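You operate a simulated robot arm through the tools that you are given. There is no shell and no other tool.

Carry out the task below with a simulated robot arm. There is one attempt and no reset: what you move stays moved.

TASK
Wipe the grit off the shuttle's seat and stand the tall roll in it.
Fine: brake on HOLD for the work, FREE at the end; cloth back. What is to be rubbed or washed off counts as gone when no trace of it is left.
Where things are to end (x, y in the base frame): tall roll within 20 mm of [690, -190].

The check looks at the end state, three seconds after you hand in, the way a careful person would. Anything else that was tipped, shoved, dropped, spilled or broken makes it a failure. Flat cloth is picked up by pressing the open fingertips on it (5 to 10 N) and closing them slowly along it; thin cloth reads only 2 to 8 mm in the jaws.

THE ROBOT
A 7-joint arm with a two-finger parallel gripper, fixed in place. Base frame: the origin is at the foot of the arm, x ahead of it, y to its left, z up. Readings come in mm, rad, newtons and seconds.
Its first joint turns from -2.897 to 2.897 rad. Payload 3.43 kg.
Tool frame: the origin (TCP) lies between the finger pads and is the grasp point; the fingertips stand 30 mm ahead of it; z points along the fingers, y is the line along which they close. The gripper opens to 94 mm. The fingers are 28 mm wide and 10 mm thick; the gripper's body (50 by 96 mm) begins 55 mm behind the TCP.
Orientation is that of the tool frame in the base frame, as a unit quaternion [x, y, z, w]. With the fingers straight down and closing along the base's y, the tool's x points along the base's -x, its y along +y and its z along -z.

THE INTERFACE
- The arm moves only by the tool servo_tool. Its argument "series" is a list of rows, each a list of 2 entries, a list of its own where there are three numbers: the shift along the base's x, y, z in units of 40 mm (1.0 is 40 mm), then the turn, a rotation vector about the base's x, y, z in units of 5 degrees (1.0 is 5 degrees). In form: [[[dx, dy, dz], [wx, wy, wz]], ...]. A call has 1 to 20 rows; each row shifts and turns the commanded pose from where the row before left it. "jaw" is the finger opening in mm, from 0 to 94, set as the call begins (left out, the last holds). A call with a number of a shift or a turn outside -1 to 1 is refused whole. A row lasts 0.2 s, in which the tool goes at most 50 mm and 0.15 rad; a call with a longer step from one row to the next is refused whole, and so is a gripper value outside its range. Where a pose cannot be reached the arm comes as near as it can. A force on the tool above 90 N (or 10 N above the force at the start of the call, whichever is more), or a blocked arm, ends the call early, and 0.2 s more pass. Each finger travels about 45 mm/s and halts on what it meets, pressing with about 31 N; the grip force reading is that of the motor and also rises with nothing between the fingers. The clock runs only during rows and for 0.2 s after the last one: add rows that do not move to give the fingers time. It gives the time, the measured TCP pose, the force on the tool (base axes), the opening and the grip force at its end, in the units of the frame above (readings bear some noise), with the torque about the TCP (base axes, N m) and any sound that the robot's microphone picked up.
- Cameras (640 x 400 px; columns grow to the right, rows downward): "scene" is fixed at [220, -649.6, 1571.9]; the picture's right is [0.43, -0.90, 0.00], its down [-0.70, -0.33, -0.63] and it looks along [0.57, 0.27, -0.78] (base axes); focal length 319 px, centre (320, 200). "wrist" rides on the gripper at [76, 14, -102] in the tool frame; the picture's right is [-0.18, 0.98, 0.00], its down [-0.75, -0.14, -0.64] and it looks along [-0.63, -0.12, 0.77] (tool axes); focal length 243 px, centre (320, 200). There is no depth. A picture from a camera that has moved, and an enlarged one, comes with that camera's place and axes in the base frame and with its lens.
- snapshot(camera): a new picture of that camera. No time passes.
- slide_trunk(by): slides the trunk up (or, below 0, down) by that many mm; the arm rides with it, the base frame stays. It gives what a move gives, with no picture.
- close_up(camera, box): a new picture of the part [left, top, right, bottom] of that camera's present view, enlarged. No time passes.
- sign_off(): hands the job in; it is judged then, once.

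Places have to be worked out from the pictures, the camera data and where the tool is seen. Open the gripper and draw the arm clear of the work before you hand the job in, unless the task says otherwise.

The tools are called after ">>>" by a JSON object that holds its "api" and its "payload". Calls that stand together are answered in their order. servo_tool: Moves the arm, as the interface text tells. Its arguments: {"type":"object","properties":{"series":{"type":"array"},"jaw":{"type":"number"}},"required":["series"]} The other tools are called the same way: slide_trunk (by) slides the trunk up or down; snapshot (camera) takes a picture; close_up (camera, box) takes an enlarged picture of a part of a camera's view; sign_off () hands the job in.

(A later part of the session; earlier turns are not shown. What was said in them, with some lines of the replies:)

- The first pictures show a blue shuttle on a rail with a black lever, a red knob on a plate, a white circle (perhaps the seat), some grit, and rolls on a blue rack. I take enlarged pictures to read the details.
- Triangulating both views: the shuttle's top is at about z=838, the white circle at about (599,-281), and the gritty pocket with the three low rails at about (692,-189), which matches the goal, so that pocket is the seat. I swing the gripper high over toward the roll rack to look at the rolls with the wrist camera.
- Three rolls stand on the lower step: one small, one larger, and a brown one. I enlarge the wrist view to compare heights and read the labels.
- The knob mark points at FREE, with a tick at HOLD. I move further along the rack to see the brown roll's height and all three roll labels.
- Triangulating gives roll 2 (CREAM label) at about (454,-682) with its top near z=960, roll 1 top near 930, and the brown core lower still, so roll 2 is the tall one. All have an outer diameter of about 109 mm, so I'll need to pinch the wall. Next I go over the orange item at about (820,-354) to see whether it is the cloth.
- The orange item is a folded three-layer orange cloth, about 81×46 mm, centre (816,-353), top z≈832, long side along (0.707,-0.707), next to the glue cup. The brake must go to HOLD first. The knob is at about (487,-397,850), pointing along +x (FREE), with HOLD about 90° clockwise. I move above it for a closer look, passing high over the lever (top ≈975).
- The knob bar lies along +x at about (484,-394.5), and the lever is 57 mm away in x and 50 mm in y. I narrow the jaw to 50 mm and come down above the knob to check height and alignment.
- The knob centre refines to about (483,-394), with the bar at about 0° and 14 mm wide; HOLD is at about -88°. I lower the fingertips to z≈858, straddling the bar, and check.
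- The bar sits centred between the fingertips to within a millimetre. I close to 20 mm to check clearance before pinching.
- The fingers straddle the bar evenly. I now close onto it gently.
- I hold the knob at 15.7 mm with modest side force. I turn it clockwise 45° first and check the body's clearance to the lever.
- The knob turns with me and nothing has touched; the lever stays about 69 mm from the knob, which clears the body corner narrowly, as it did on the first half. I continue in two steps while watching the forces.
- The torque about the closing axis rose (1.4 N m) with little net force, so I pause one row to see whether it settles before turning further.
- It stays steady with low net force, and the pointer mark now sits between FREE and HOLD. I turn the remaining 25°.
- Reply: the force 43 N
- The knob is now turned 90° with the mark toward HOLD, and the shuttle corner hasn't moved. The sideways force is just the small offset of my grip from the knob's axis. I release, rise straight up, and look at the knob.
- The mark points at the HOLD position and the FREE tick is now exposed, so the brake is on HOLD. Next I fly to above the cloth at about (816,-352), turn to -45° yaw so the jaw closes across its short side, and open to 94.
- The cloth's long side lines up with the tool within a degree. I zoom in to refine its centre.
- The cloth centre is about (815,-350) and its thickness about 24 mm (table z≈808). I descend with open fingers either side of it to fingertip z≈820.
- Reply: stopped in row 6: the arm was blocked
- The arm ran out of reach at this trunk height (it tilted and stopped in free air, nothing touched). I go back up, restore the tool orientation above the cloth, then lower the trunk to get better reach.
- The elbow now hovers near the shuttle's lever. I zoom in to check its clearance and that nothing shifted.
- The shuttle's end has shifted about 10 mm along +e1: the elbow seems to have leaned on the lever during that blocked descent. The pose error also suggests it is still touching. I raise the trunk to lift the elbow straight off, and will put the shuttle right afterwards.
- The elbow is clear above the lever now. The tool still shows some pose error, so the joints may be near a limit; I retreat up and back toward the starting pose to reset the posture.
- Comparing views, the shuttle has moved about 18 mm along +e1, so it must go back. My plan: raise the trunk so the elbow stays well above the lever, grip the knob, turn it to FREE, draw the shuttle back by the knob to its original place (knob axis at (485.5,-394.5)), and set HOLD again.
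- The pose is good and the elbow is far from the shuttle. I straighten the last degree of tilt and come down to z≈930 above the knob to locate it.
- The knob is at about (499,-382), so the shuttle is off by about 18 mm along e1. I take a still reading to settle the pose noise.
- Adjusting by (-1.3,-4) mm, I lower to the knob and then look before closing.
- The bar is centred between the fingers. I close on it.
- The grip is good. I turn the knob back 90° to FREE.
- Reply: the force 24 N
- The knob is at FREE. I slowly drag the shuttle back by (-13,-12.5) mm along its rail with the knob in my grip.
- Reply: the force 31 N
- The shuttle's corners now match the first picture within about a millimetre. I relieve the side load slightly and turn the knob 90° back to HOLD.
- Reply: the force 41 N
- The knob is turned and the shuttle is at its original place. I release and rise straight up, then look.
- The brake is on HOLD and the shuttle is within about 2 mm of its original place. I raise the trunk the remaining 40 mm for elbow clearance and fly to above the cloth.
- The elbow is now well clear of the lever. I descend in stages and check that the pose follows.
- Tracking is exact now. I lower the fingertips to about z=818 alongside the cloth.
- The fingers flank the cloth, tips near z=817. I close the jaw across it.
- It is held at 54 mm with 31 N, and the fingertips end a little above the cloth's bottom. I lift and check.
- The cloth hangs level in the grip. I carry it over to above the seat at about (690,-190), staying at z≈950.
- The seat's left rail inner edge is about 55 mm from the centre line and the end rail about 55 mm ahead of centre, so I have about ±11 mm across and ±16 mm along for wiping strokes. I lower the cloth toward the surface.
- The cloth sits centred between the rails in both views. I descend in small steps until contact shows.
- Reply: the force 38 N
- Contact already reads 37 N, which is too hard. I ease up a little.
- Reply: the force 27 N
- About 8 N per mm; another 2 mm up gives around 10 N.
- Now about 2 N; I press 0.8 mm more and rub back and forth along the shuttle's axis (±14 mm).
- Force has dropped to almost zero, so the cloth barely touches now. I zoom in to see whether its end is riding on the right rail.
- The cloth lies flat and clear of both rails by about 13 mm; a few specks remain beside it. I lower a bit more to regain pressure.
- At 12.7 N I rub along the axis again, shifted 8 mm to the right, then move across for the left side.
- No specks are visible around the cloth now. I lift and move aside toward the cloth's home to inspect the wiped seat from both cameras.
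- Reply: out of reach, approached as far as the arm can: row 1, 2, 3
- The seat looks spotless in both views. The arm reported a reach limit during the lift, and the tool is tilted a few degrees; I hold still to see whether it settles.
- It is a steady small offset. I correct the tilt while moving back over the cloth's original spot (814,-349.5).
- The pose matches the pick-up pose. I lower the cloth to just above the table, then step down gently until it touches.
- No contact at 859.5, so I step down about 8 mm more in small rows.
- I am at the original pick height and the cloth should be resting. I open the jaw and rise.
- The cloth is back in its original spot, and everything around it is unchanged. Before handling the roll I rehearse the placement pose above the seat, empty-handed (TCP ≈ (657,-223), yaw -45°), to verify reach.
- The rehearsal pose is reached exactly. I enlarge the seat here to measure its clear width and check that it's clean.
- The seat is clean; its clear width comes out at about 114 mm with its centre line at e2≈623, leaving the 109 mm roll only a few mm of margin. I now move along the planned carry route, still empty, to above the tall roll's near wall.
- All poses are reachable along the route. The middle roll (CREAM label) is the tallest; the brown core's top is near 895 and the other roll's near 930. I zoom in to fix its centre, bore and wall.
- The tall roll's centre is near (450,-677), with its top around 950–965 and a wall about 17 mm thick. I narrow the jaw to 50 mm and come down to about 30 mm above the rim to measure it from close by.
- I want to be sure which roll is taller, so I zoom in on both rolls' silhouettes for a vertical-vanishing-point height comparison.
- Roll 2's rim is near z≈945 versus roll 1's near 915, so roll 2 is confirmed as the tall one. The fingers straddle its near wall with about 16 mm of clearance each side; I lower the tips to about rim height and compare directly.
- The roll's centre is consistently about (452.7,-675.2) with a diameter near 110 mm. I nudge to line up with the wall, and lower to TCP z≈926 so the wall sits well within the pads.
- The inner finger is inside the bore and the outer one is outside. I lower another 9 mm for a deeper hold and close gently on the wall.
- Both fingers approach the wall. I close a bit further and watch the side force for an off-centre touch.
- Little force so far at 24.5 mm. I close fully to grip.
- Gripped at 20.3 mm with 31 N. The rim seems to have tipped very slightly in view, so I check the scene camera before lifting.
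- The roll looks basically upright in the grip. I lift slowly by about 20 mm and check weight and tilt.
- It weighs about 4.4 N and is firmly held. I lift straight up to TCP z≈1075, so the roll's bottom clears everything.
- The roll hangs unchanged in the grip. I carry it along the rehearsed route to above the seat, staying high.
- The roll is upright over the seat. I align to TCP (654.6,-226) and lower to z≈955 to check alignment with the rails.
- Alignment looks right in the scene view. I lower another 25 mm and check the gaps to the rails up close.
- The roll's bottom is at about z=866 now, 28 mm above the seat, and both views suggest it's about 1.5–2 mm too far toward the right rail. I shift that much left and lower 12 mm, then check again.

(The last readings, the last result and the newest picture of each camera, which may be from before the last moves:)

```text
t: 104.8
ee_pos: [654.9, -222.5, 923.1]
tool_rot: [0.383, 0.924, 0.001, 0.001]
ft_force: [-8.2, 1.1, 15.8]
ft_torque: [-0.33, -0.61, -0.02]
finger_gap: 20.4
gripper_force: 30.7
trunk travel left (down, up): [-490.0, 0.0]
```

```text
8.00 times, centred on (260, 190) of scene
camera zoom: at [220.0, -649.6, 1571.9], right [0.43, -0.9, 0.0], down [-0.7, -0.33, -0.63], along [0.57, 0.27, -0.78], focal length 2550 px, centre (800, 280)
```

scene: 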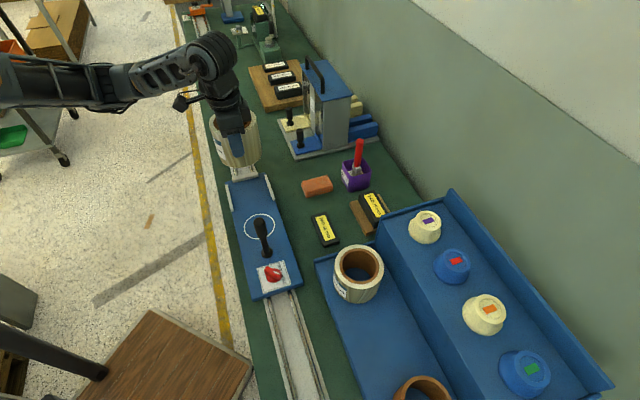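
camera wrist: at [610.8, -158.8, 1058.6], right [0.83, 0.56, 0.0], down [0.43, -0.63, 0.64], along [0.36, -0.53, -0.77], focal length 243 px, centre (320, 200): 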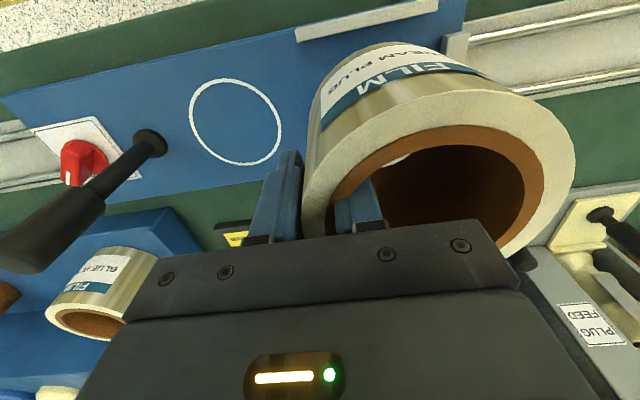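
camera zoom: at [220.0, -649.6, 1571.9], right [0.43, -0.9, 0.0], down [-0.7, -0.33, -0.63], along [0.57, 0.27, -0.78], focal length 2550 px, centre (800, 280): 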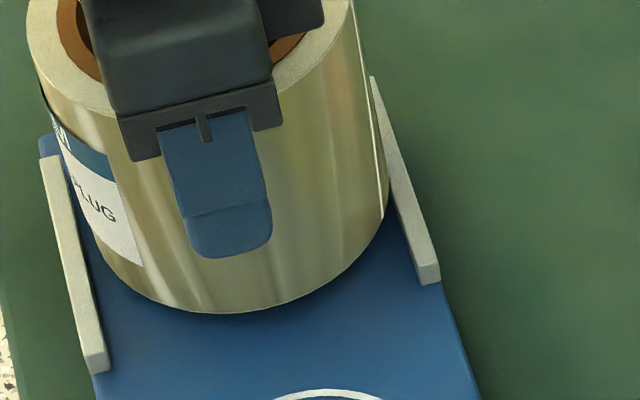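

Contact reads on the right rail (the torque places it at e2≈+54 mm), while the left gap is about 5 mm. I lift 5 mm, shift 2.5 mm left, and try again gently.

>>> {"api": "servo_tool", "payload": {"series": [[[0, 0, 0.12], [0, 0, 0]], [[-0.045, 0.045, 0], [0, 0, 0]], [[0, 0, 0], [0, 0, 0]], [[0, 0, -0.12], [0, 0, 0]], [[0, 0, -0.05], [0, 0, 0]], [[0, 0, 0], [0, 0, 0]]]}}

>>> {"api": "close_up", "payload": {"camera": "scene", "box": [230, 165, 290, 215]}}

>>> {"api": "close_up", "payload": {"camera": "wrist", "box": [260, 0, 480, 140]}}

```text
t: 106.2
ee_pos: [653.3, -220.6, 921.5]
tool_rot: [0.383, 0.924, 0.001, 0.001]
ft_force: [-1.1, -1.6, -3.2]
ft_torque: [-0.11, 0.13, 0.03]
finger_gap: 20.1
gripper_force: 31.0
trunk travel left (down, up): [-490.0, 0.0]
```

```text
8.00 times, centred on (260, 190) of scene
camera zoom: at [220.0, -649.6, 1571.9], right [0.43, -0.9, 0.0], down [-0.7, -0.33, -0.63], along [0.57, 0.27, -0.78], focal length 2550 px, centre (800, 280)
```

zoom: 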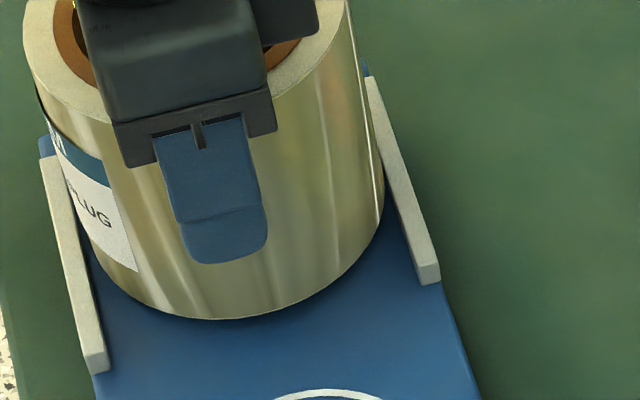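

```text
2.86 times, centred on (370, 70) of wrist
camera zoom: at [609.8, -155.9, 1022.4], right [0.83, 0.56, 0.0], down [0.43, -0.63, 0.64], along [0.36, -0.53, -0.77], focal length 693 px, centre (177, 571)
```

zoom: 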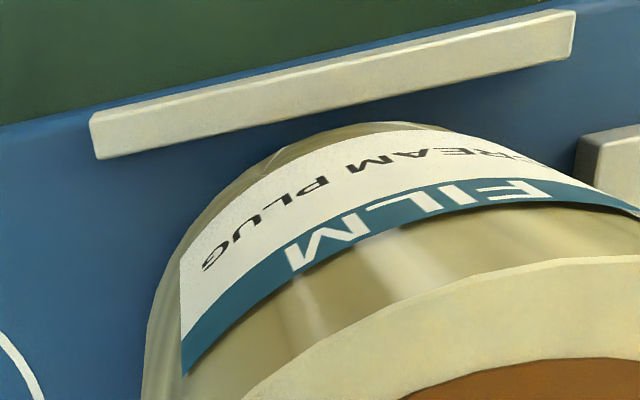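

It is free of the right rail now. I back off 3 mm from the end rail and keep lowering in small steps.

>>> {"api": "servo_tool", "payload": {"series": [[[-0.053, -0.053, 0], [0, 0, 0]], [[0, 0, -0.08], [0, 0, 0]], [[0, 0, -0.08], [0, 0, 0]], [[0, 0, 0], [0, 0, 0]]]}}

>>> {"api": "close_up", "payload": {"camera": "scene", "box": [230, 165, 290, 215]}}

>>> {"api": "close_up", "payload": {"camera": "wrist", "box": [260, 0, 480, 140]}}

```text
t: 107.2
ee_pos: [651.7, -222.8, 914.8]
tool_rot: [0.382, 0.924, 0.001, 0.0]
ft_force: [0.2, 0.4, -5.1]
ft_torque: [-0.12, 0.12, -0.01]
finger_gap: 20.3
gripper_force: 30.5
trunk travel left (down, up): [-490.0, 0.0]
```

```text
8.00 times, centred on (260, 190) of scene
camera zoom: at [220.0, -649.6, 1571.9], right [0.43, -0.9, 0.0], down [-0.7, -0.33, -0.63], along [0.57, 0.27, -0.78], focal length 2550 px, centre (800, 280)
```

zoom: 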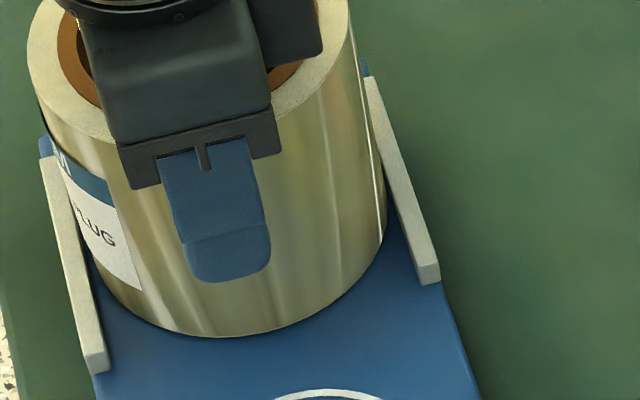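

```text
2.86 times, centred on (370, 70) of wrist
camera zoom: at [607.1, -157.8, 1016.0], right [0.83, 0.56, 0.0], down [0.43, -0.63, 0.64], along [0.36, -0.53, -0.77], focal length 693 px, centre (177, 571)
```

zoom: 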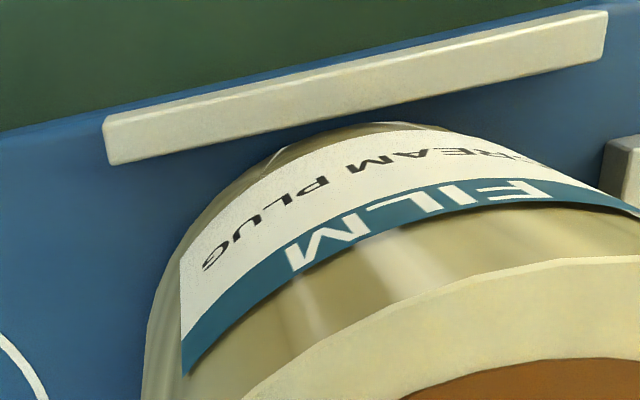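

Still hanging free between the rails. I keep lowering 6 mm.

>>> {"api": "servo_tool", "payload": {"series": [[[0, 0, -0.05], [0, 0, 0]], [[0, 0, -0.05], [0, 0, 0]], [[0, 0, -0.05], [0, 0, 0]], [[0, 0, 0], [0, 0, 0]]]}}

```text
t: 108.2
ee_pos: [652.3, -223.8, 908.9]
tool_rot: [0.383, 0.924, 0.0, 0.002]
ft_force: [5.9, -7.0, 20.4]
ft_torque: [-0.09, 0.03, -0.13]
finger_gap: 20.5
gripper_force: 31.5
trunk travel left (down, up): [-490.0, 0.0]
```

Contact at 908.9 with about 20 N, which is around 14 mm below the rail-top contact and so consistent with the floor of the seat. I look before releasing.

>>> {"api": "close_up", "payload": {"camera": "scene", "box": [230, 165, 290, 215]}}

>>> {"api": "close_up", "payload": {"camera": "wrist", "box": [260, 0, 480, 140]}}

```text
8.00 times, centred on (260, 190) of scene
camera zoom: at [220.0, -649.6, 1571.9], right [0.43, -0.9, 0.0], down [-0.7, -0.33, -0.63], along [0.57, 0.27, -0.78], focal length 2550 px, centre (800, 280)
```

zoom: 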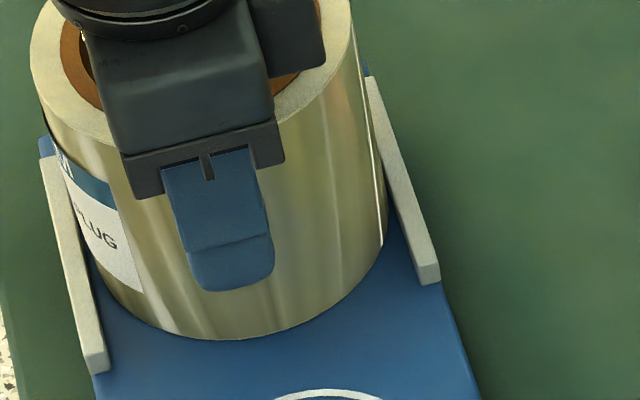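

```text
2.86 times, centred on (370, 70) of wrist
camera zoom: at [607.3, -158.0, 1010.9], right [0.83, 0.56, 0.0], down [0.43, -0.63, 0.64], along [0.36, -0.53, -0.77], focal length 693 px, centre (177, 571)
```

zoom: 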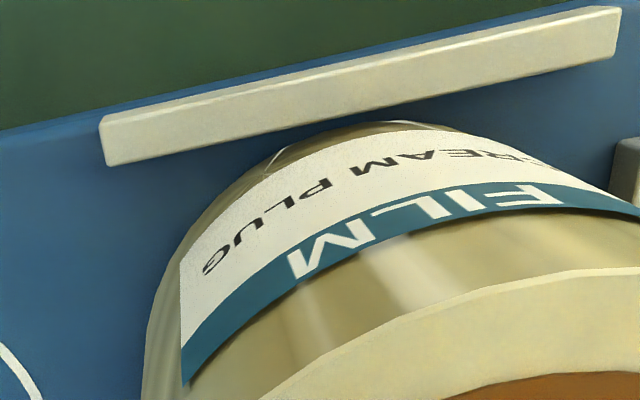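

The roll's bottom stopped moving while the fingers slid a few mm along the wall, and the scene view shows about 4 mm of gap to each rail. It is standing on the seat floor. I unload slightly before opening.

>>> {"api": "servo_tool", "payload": {"series": [[[0, 0, 0.04], [0, 0, 0]], [[0, 0, 0], [0, 0, 0]]]}}

```text
t: 108.8
ee_pos: [650.1, -224.1, 910.7]
tool_rot: [0.383, 0.924, 0.001, -0.001]
ft_force: [5.6, -2.6, 3.0]
ft_torque: [-0.48, -0.48, 0.04]
finger_gap: 20.2
gripper_force: 31.0
trunk travel left (down, up): [-490.0, 0.0]
```

The load is nearly zero. I open the jaw to 40 mm to release the wall.

>>> {"api": "servo_tool", "payload": {"series": [[[0, 0, 0], [0, 0, 0]], [[0, 0, 0], [0, 0, 0]], [[0, 0, 0], [0, 0, 0]]], "jaw": 42}}

>>> {"api": "close_up", "payload": {"camera": "scene", "box": [225, 140, 295, 220]}}

>>> {"api": "snapshot", "payload": {"camera": "wrist"}}

```text
t: 109.6
ee_pos: [652.0, -224.0, 909.8]
tool_rot: [0.382, 0.924, 0.001, 0.0]
ft_force: [0.2, 0.5, 0.8]
ft_torque: [0.02, -0.02, 0.04]
finger_gap: 42.2
gripper_force: 0.0
trunk travel left (down, up): [-490.0, 0.0]
```

```text
5.00 times, centred on (260, 180) of scene
camera zoom: at [220.0, -649.6, 1571.9], right [0.43, -0.9, 0.0], down [-0.7, -0.33, -0.63], along [0.57, 0.27, -0.78], focal length 1594 px, centre (620, 300)
```

zoom: 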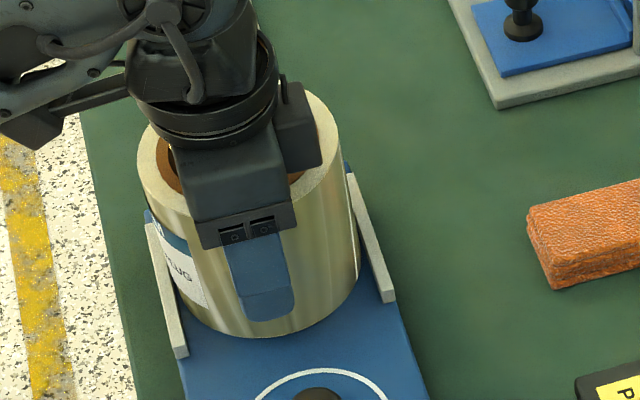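

```text
taken
camera wrist: at [606.7, -157.8, 1011.5], right [0.83, 0.56, 0.0], down [0.43, -0.63, 0.64], along [0.36, -0.53, -0.77], focal length 243 px, centre (320, 200)
```

wrist: 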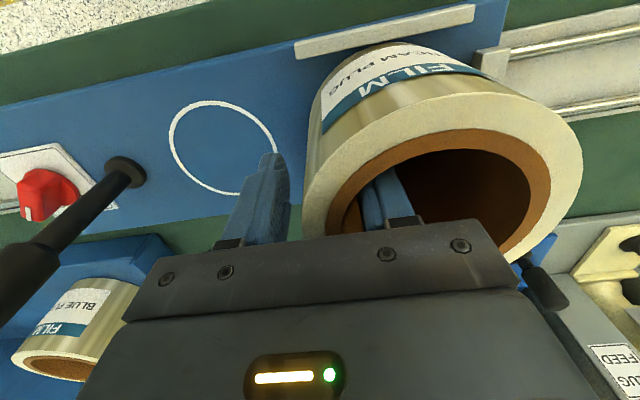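

Released, and the roll stands still. I rise in short steps, checking that the tool goes straight up (the arm had drifted at this spot before).

>>> {"api": "servo_tool", "payload": {"series": [[[0, 0, 0.2], [0, 0, 0]], [[0, 0, 0.2], [0, 0, 0]]]}}

```text
t: 110.2
ee_pos: [650.8, -223.2, 926.3]
tool_rot: [0.383, 0.924, 0.0, 0.0]
ft_force: [-0.2, -0.6, -0.3]
ft_torque: [0.01, 0.01, 0.02]
finger_gap: 42.2
gripper_force: 0.1
trunk travel left (down, up): [-490.0, 0.0]
```

Straight and level so far. I continue up.

>>> {"api": "servo_tool", "payload": {"series": [[[0, 0, 0.4], [0, 0, 0]], [[0, 0, 0.4], [0, 0, 0]]]}}

>>> {"api": "servo_tool", "payload": {"series": [[[0, 0, 0.6], [0, 0, 0]], [[0, 0, 0.6], [0, 0, 0]], [[0, 0, 0.6], [0, 0, 0]], [[0, 0, 0.6], [0, 0, 0]], [[0, 0, 0], [0, 0, 0]]]}}

>>> {"api": "snapshot", "payload": {"camera": "wrist"}}

>>> {"api": "snapshot", "payload": {"camera": "scene"}}

```text
t: 110.8
ee_pos: [651.2, -223.2, 959.4]
tool_rot: [0.383, 0.924, 0.0, 0.001]
ft_force: [-0.5, 0.4, -0.1]
ft_torque: [-0.01, 0.0, 0.03]
finger_gap: 41.7
gripper_force: 0.0
trunk travel left (down, up): [-490.0, 0.0]
```

```text
t: 112.0
ee_pos: [650.7, -222.2, 1054.9]
tool_rot: [0.383, 0.924, 0.0, 0.0]
ft_force: [0.9, 0.1, -0.9]
ft_torque: [0.01, 0.0, 0.03]
finger_gap: 42.2
gripper_force: 0.1
trunk travel left (down, up): [-490.0, 0.0]
```

```text
taken
camera wrist: at [606.6, -157.1, 1156.0], right [0.83, 0.56, 0.0], down [0.43, -0.63, 0.64], along [0.36, -0.53, -0.77], focal length 243 px, centre (320, 200)
```

wrist: 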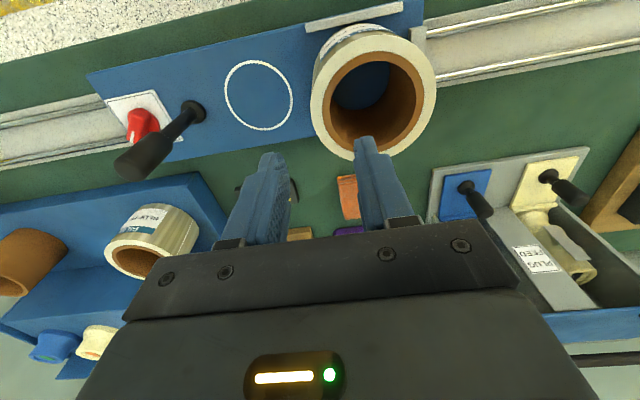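

```text
taken
```

scene: 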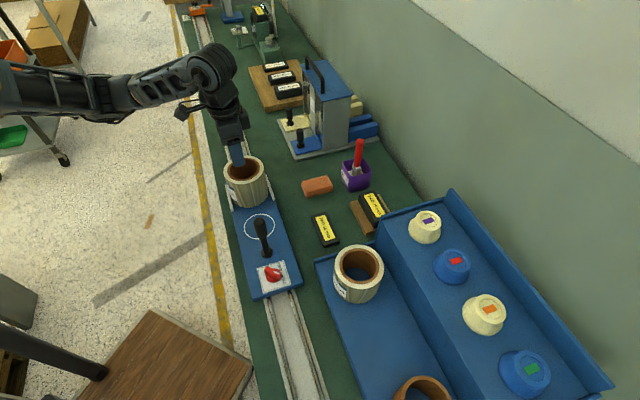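

The tall roll stands upright in the seat at about (684,-192). Now the brake: I fly to above the knob (485.5,-394.5), turning to -90° yaw, and lower the trunk 40 mm to repeat the earlier posture.

>>> {"api": "servo_tool", "payload": {"series": [[[0, 0, 0.9], [0, 0, 0]], [[-0.46, -0.48, 0], [0, 0, -1]], [[-0.46, -0.48, 0], [0, 0, -1]], [[-0.46, -0.48, 0], [0, 0, -1]], [[-0.46, -0.48, 0], [0, 0, -1]], [[-0.46, -0.48, 0], [0, 0, -1]], [[-0.46, -0.48, 0], [0, 0, -1]], [[-0.46, -0.48, 0], [0, 0, -1]], [[-0.46, -0.48, 0], [0, 0, -1]], [[-0.46, -0.48, 0], [0, 0, -1]], [[0, 0, 0], [0, 0, 0]]], "jaw": 36}}

>>> {"api": "slide_trunk", "payload": {"by": -40}}

>>> {"api": "snapshot", "payload": {"camera": "scene"}}

>>> {"api": "snapshot", "payload": {"camera": "wrist"}}

```text
t: 114.4
ee_pos: [485.9, -396.5, 1090.6]
tool_rot: [0.707, 0.707, 0.0, 0.001]
ft_force: [0.4, -0.4, 0.7]
ft_torque: [0.0, 0.0, 0.0]
finger_gap: 36.0
gripper_force: 0.1
trunk travel left (down, up): [-490.0, 0.0]
```

```text
t: 115.3
ee_pos: [486.5, -394.9, 1051.9]
tool_rot: [0.707, 0.707, 0.001, 0.001]
ft_force: [-0.2, 0.0, 0.4]
ft_torque: [0.02, 0.02, 0.0]
finger_gap: 35.9
gripper_force: 0.0
trunk travel left (down, up): [-450.0, 40.0]
```

```text
taken
```

scene: 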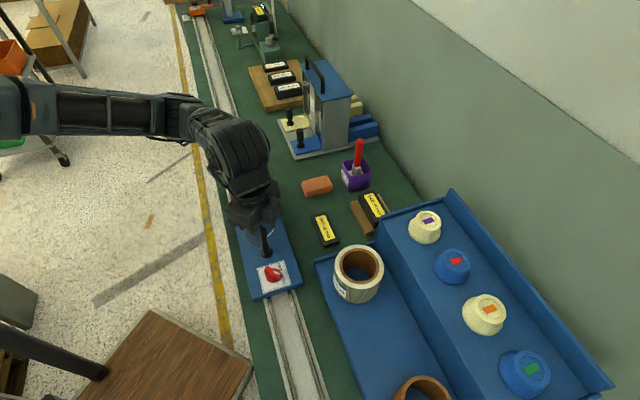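

```text
taken
camera wrist: at [499.5, -318.3, 1152.6], right [0.98, -0.18, 0.0], down [-0.14, -0.75, 0.64], along [-0.12, -0.63, -0.77], focal length 243 px, centre (320, 200)
```

wrist: 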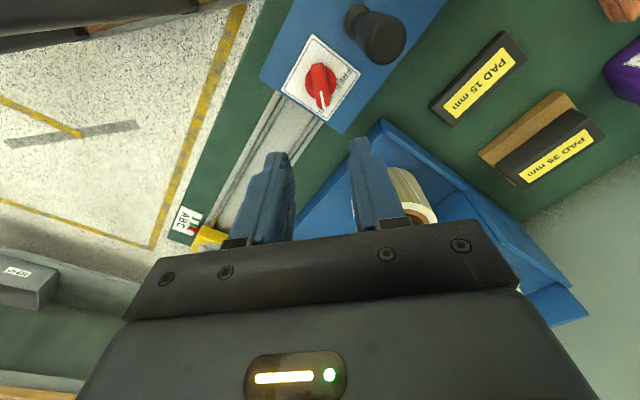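

The knob is below. This time the forearm comes in from the roll's side, so I descend partway and check its clearance to the standing roll.

>>> {"api": "servo_tool", "payload": {"series": [[[-0.02, 0, -0.7], [0, 0, 0]], [[0, 0, -0.8], [0, 0, 0]], [[0, 0, -0.8], [0, 0, 0]], [[0, 0, -0.7], [0, 0, 0]], [[0, 0, 0], [0, 0, 0]]]}}

>>> {"api": "snapshot", "payload": {"camera": "scene"}}

>>> {"api": "close_up", "payload": {"camera": "wrist", "box": [220, 60, 480, 260]}}

```text
t: 116.5
ee_pos: [485.7, -394.6, 929.6]
tool_rot: [0.707, 0.707, 0.002, 0.001]
ft_force: [0.0, 0.0, 0.0]
ft_torque: [0.01, 0.0, 0.0]
finger_gap: 36.1
gripper_force: 0.1
trunk travel left (down, up): [-450.0, 40.0]
```

```text
taken
```

scene: 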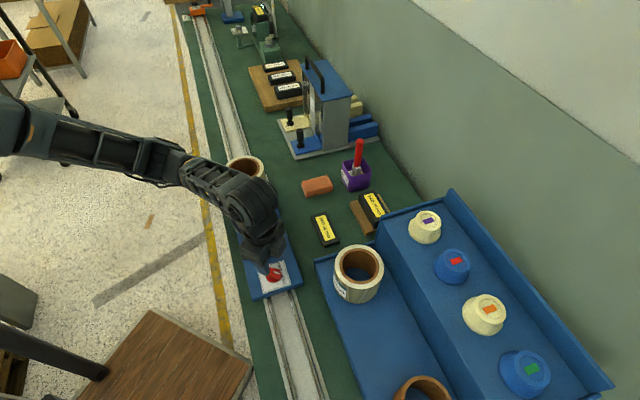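

```text
2.00 times, centred on (350, 160) of wrist
camera zoom: at [498.8, -317.6, 1031.2], right [0.98, -0.18, 0.0], down [-0.14, -0.75, 0.64], along [-0.12, -0.63, -0.77], focal length 485 px, centre (260, 280)
```

zoom: 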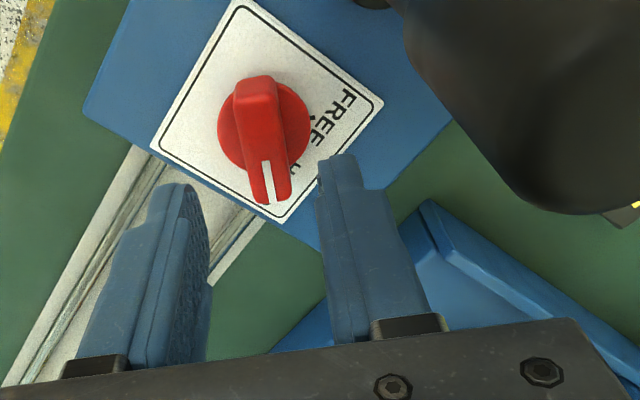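

The forearm stays clear to the left of the roll. I go down the last 45 mm onto the knob.

>>> {"api": "servo_tool", "payload": {"series": [[[0, 0, -0.5], [0, 0, 0]], [[0, 0, -0.45], [0, 0, 0]], [[0, 0, -0.17], [0, 0, 0]], [[0, 0, 0], [0, 0, 0]]]}}

>>> {"api": "close_up", "payload": {"camera": "wrist", "box": [220, 60, 480, 260]}}

>>> {"api": "close_up", "payload": {"camera": "scene", "box": [150, 120, 320, 310]}}

```text
t: 117.5
ee_pos: [483.7, -395.4, 886.6]
tool_rot: [0.706, 0.708, 0.0, 0.0]
ft_force: [-0.6, -0.2, 0.3]
ft_torque: [-0.03, -0.01, 0.0]
finger_gap: 36.2
gripper_force: 0.1
trunk travel left (down, up): [-450.0, 40.0]
```

```text
2.00 times, centred on (350, 160) of wrist
camera zoom: at [498.5, -318.2, 987.2], right [0.98, -0.18, 0.0], down [-0.14, -0.75, 0.64], along [-0.12, -0.63, -0.77], focal length 485 px, centre (260, 280)
```

zoom: 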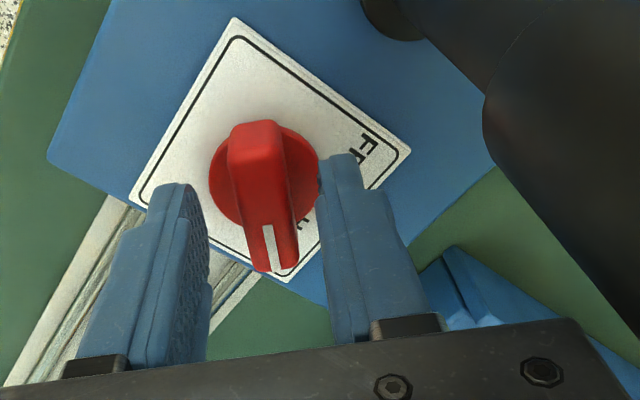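

```text
2.11 times, centred on (235, 215) of scene
camera zoom: at [220.0, -649.6, 1571.9], right [0.43, -0.9, 0.0], down [-0.7, -0.33, -0.63], along [0.57, 0.27, -0.78], focal length 671 px, centre (499, 168)
```

zoom: 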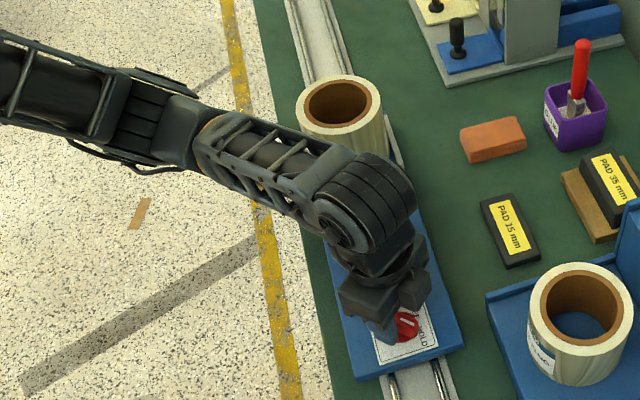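

The knob bar is centred between the fingers. I close on it.

>>> {"api": "servo_tool", "payload": {"series": [[[0, 0, 0], [0, 0, 0]], [[0, 0, 0], [0, 0, 0]], [[0, 0, 0], [0, 0, 0]]], "jaw": 8}}

```text
t: 118.3
ee_pos: [485.9, -395.3, 885.8]
tool_rot: [0.707, 0.707, 0.001, 0.001]
ft_force: [11.5, -1.4, -2.2]
ft_torque: [-0.03, -0.29, 0.03]
finger_gap: 15.9
gripper_force: 45.6
trunk travel left (down, up): [-450.0, 40.0]
```

A small +x force; I shift 0.8 mm to relieve it and turn the knob 90° to FREE.

>>> {"api": "servo_tool", "payload": {"series": [[[0.02, 0, 0], [0, 0, 0]], [[0, 0, 0], [0, 0, 1]], [[0, 0, 0], [0, 0, 1]], [[0, 0, 0], [0, 0, 1]], [[0, 0, 0], [0, 0, 1]], [[0, 0, 0], [0, 0, 1]], [[0, 0, 0], [0, 0, 1]], [[0, 0, 0], [0, 0, 1]], [[0, 0, 0], [0, 0, 1]], [[0, 0, 0], [0, 0, 1]], [[0, 0, 0], [0, 0, 1]], [[0, 0, 0], [0, 0, 1]], [[0, 0, 0], [0, 0, 1]], [[0, 0, 0], [0, 0, 1]], [[0, 0, 0], [0, 0, 1]], [[0, 0, 0], [0, 0, 1]], [[0, 0, 0], [0, 0, 1]], [[0, 0, 0], [0, 0, 1]], [[0, 0, 0], [0, 0, 1]], [[0, 0, 0], [0, 0, 0]]]}}

>>> {"api": "snapshot", "payload": {"camera": "wrist"}}

>>> {"api": "close_up", "payload": {"camera": "scene", "box": [210, 150, 330, 310]}}

```text
t: 122.5
ee_pos: [487.1, -396.6, 885.8]
tool_rot: [0.0, 1.0, 0.001, -0.001]
ft_force: [-2.5, -0.3, -10.6]
ft_torque: [-0.1, 1.15, -0.01]
finger_gap: 15.7
gripper_force: 45.3
trunk travel left (down, up): [-450.0, 40.0]
```

```text
taken
camera wrist: at [409.7, -380.3, 987.4], right [0.18, 0.98, 0.0], down [0.75, -0.14, 0.64], along [0.63, -0.12, -0.77], focal length 243 px, centre (320, 200)
```

wrist: 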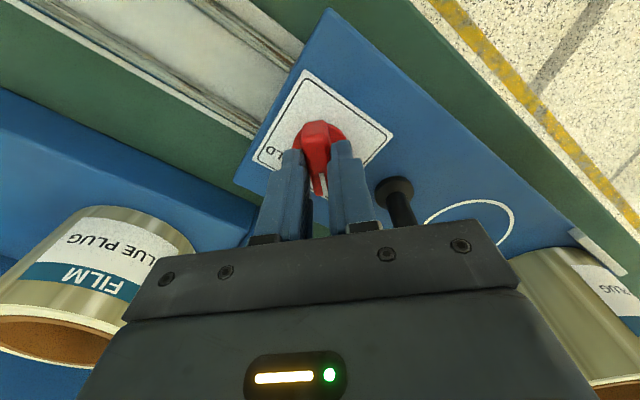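

```text
2.50 times, centred on (270, 230) of scene
camera zoom: at [220.0, -649.6, 1571.9], right [0.43, -0.9, 0.0], down [-0.7, -0.33, -0.63], along [0.57, 0.27, -0.78], focal length 797 px, centre (445, 125)
```

zoom: 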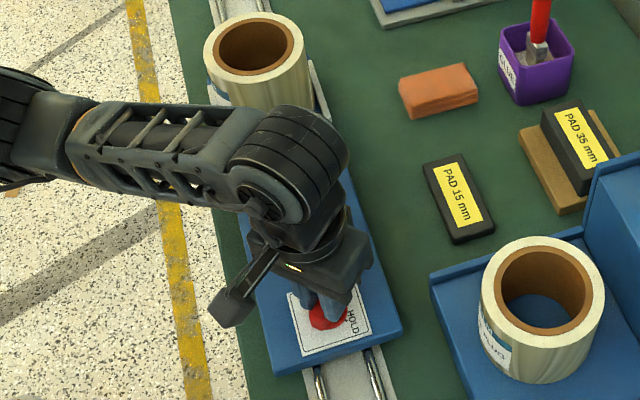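

The knob is at FREE, the side force is nearly zero, and the shuttle corner is where it was at the start. I open and rise straight up.

>>> {"api": "servo_tool", "payload": {"series": [[[0, 0, 0], [0, 0, 0]], [[0, 0, 0], [0, 0, 0]], [[0, 0, 0], [0, 0, 0]]], "jaw": 40}}

>>> {"api": "servo_tool", "payload": {"series": [[[0, 0, 0.3], [0, 0, 0]], [[0, 0, 0.6], [0, 0, 0]], [[0, 0, 0.8], [0, 0, 0]], [[0, 0, 0.9], [0, 0, 0]], [[0, 0, 0.9], [0, 0, 0]], [[0, 0, 0.9], [0, 0, 0]], [[0, 0, 0], [0, 0, 0]]]}}

>>> {"api": "close_up", "payload": {"camera": "wrist", "box": [220, 0, 420, 160]}}

>>> {"api": "close_up", "payload": {"camera": "scene", "box": [210, 150, 330, 310]}}

```text
t: 123.3
ee_pos: [485.8, -395.8, 886.1]
tool_rot: [0.0, 1.0, 0.0, 0.0]
ft_force: [-0.7, 0.3, 0.4]
ft_torque: [0.01, 0.01, -0.02]
finger_gap: 39.9
gripper_force: 0.1
trunk travel left (down, up): [-450.0, 40.0]
```

```text
t: 124.9
ee_pos: [486.1, -397.3, 1064.5]
tool_rot: [0.001, 1.0, 0.001, 0.0]
ft_force: [-0.2, 0.4, 0.3]
ft_torque: [0.04, -0.02, -0.01]
finger_gap: 39.8
gripper_force: 0.0
trunk travel left (down, up): [-450.0, 40.0]
```

```text
2.50 times, centred on (320, 80) of wrist
camera zoom: at [409.2, -381.5, 1165.5], right [0.18, 0.98, 0.0], down [0.75, -0.14, 0.64], along [0.63, -0.12, -0.77], focal length 606 px, centre (320, 500)
```

zoom: 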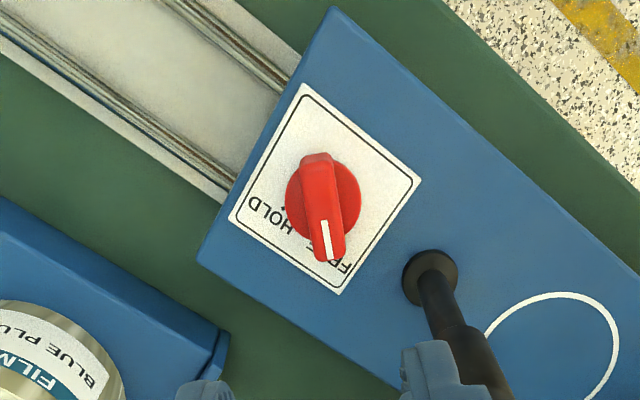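

```text
2.50 times, centred on (270, 230) of scene
camera zoom: at [220.0, -649.6, 1571.9], right [0.43, -0.9, 0.0], down [-0.7, -0.33, -0.63], along [0.57, 0.27, -0.78], focal length 797 px, centre (445, 125)
```

zoom: 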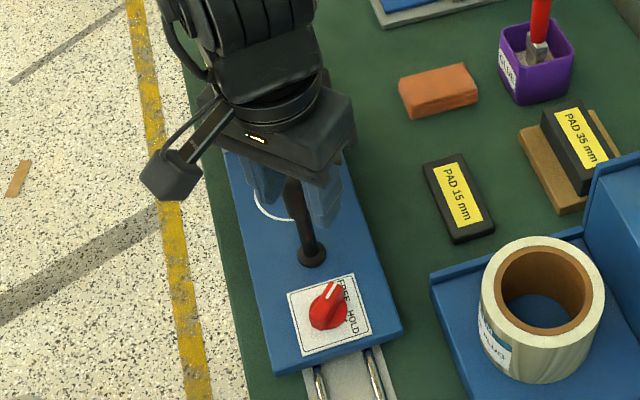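

The knob mark is exactly as at the start (FREE). I rise further and move back to near the starting pose, with the jaw open.

>>> {"api": "servo_tool", "payload": {"series": [[[0, 0, 0.9], [0, 0, 0]], [[0, 0, 0.9], [0, 0, 0]], [[0, 0, 0.9], [0, 0, 0]], [[0, 0, 0.9], [0, 0, 0]], [[0, 0, 0.5], [0, 0, 0]], [[0.1, 0.8, 0], [0, 0, 0]], [[0.1, 0.8, 0], [0, 0, 0]], [[0.1, 0.8, 0], [0, 0, 0]], [[0.1, 0.8, 0], [0, 0, 0]], [[0, 0, 0], [0, 0, 0]]], "jaw": 94}}

>>> {"api": "snapshot", "payload": {"camera": "scene"}}

>>> {"api": "snapshot", "payload": {"camera": "wrist"}}

```text
t: 127.1
ee_pos: [502.8, -267.1, 1226.1]
tool_rot: [0.0, 1.0, 0.001, 0.0]
ft_force: [0.0, -1.3, -0.1]
ft_torque: [-0.03, 0.0, 0.0]
finger_gap: 94.1
gripper_force: 0.0
trunk travel left (down, up): [-450.0, 40.0]
```

```text
taken
```

scene: 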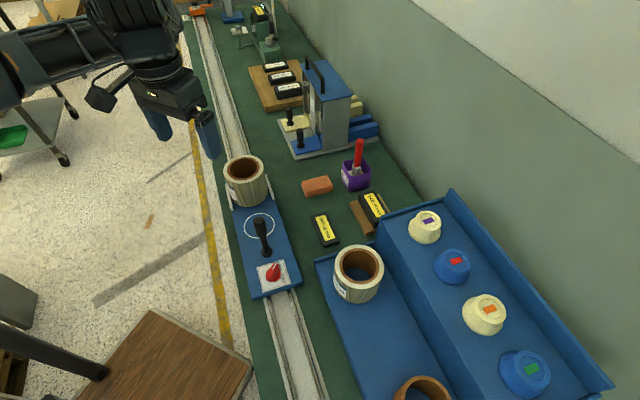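

```text
taken
camera wrist: at [426.6, -252.0, 1327.0], right [0.18, 0.98, 0.0], down [0.75, -0.14, 0.64], along [0.63, -0.12, -0.77], focal length 243 px, centre (320, 200)
```

wrist: 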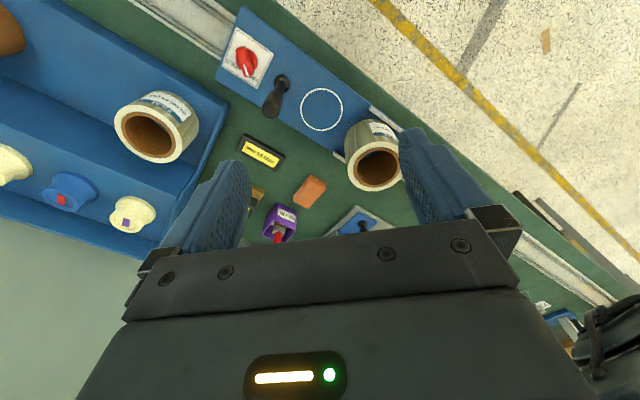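

All is clear. A last close look at the roll in its seat and the surrounding shuttle surface.

>>> {"api": "close_up", "payload": {"camera": "scene", "box": [210, 145, 300, 235]}}

>>> {"api": "close_up", "payload": {"camera": "wrist", "box": [280, 60, 420, 200]}}

>>> {"api": "close_up", "payload": {"camera": "scene", "box": [210, 150, 330, 310]}}

```text
4.44 times, centred on (255, 190) of scene
camera zoom: at [220.0, -649.6, 1571.9], right [0.43, -0.9, 0.0], down [-0.7, -0.33, -0.63], along [0.57, 0.27, -0.78], focal length 1417 px, centre (609, 244)
```

zoom: 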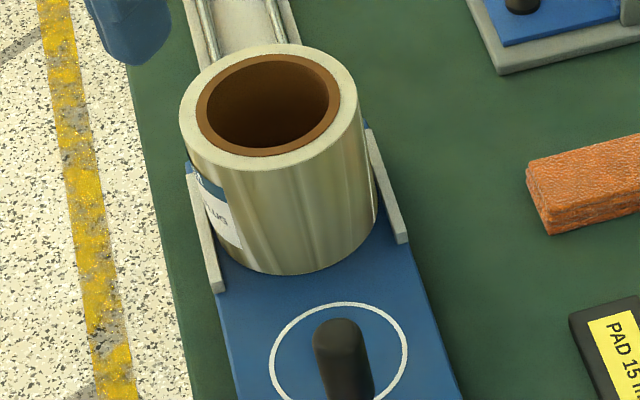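

```text
2.86 times, centred on (350, 130) of wrist
camera zoom: at [426.6, -252.0, 1327.0], right [0.18, 0.98, 0.0], down [0.75, -0.14, 0.64], along [0.63, -0.12, -0.77], focal length 693 px, centre (234, 400)
```

zoom: 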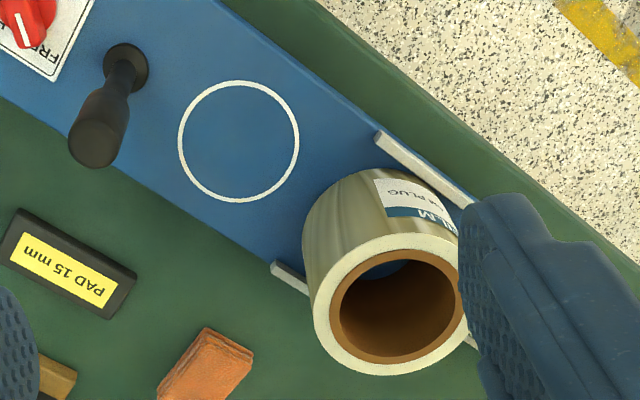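

```text
2.50 times, centred on (270, 230) of scene
camera zoom: at [220.0, -649.6, 1571.9], right [0.43, -0.9, 0.0], down [-0.7, -0.33, -0.63], along [0.57, 0.27, -0.78], focal length 797 px, centre (445, 125)
```

zoom: 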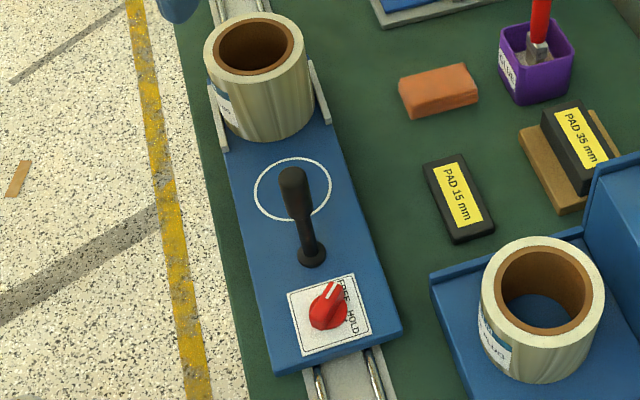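

Everything matches the goal: the tall roll stands upright between the rails at about (688,-190), the seat is clean, the shuttle is where it began with the brake on FREE, the cloth is back in its spot, and the arm is clear with the jaw open. I hand in.

>>> {"api": "sign_off", "payload": {}}

```text
The job is handed in.
```

The job is handed in. The seat is wiped clean, and the tall roll stands upright between the rails at about (688, -190), a few mm from the goal. I haven't seen a verdict from the check.

- **Roll:** I took the CREAM PLUG roll, the tallest on the rack. On the way down it touched the right rail once with about 20 N. I lifted it, shifted it left and set it on the seat floor.
- **Grit:** No trace was left in either camera view before I set the roll down.
- **Brake:** It was on HOLD for the wiping and the placing. It is now back on FREE, with the knob mark where it started.
- **Cloth:** It is back in its original spot, within a millimetre or two.

**Shuttle was shoved:** early on, with the brake on HOLD, the arm's elbow leaned on the lever. The shuttle moved about 18 mm along its rail. I set the brake to FREE, drew the shuttle back by the knob to within about 2 mm of its start, and put the brake on HOLD again before wiping. I saw nothing else moved or tipped.
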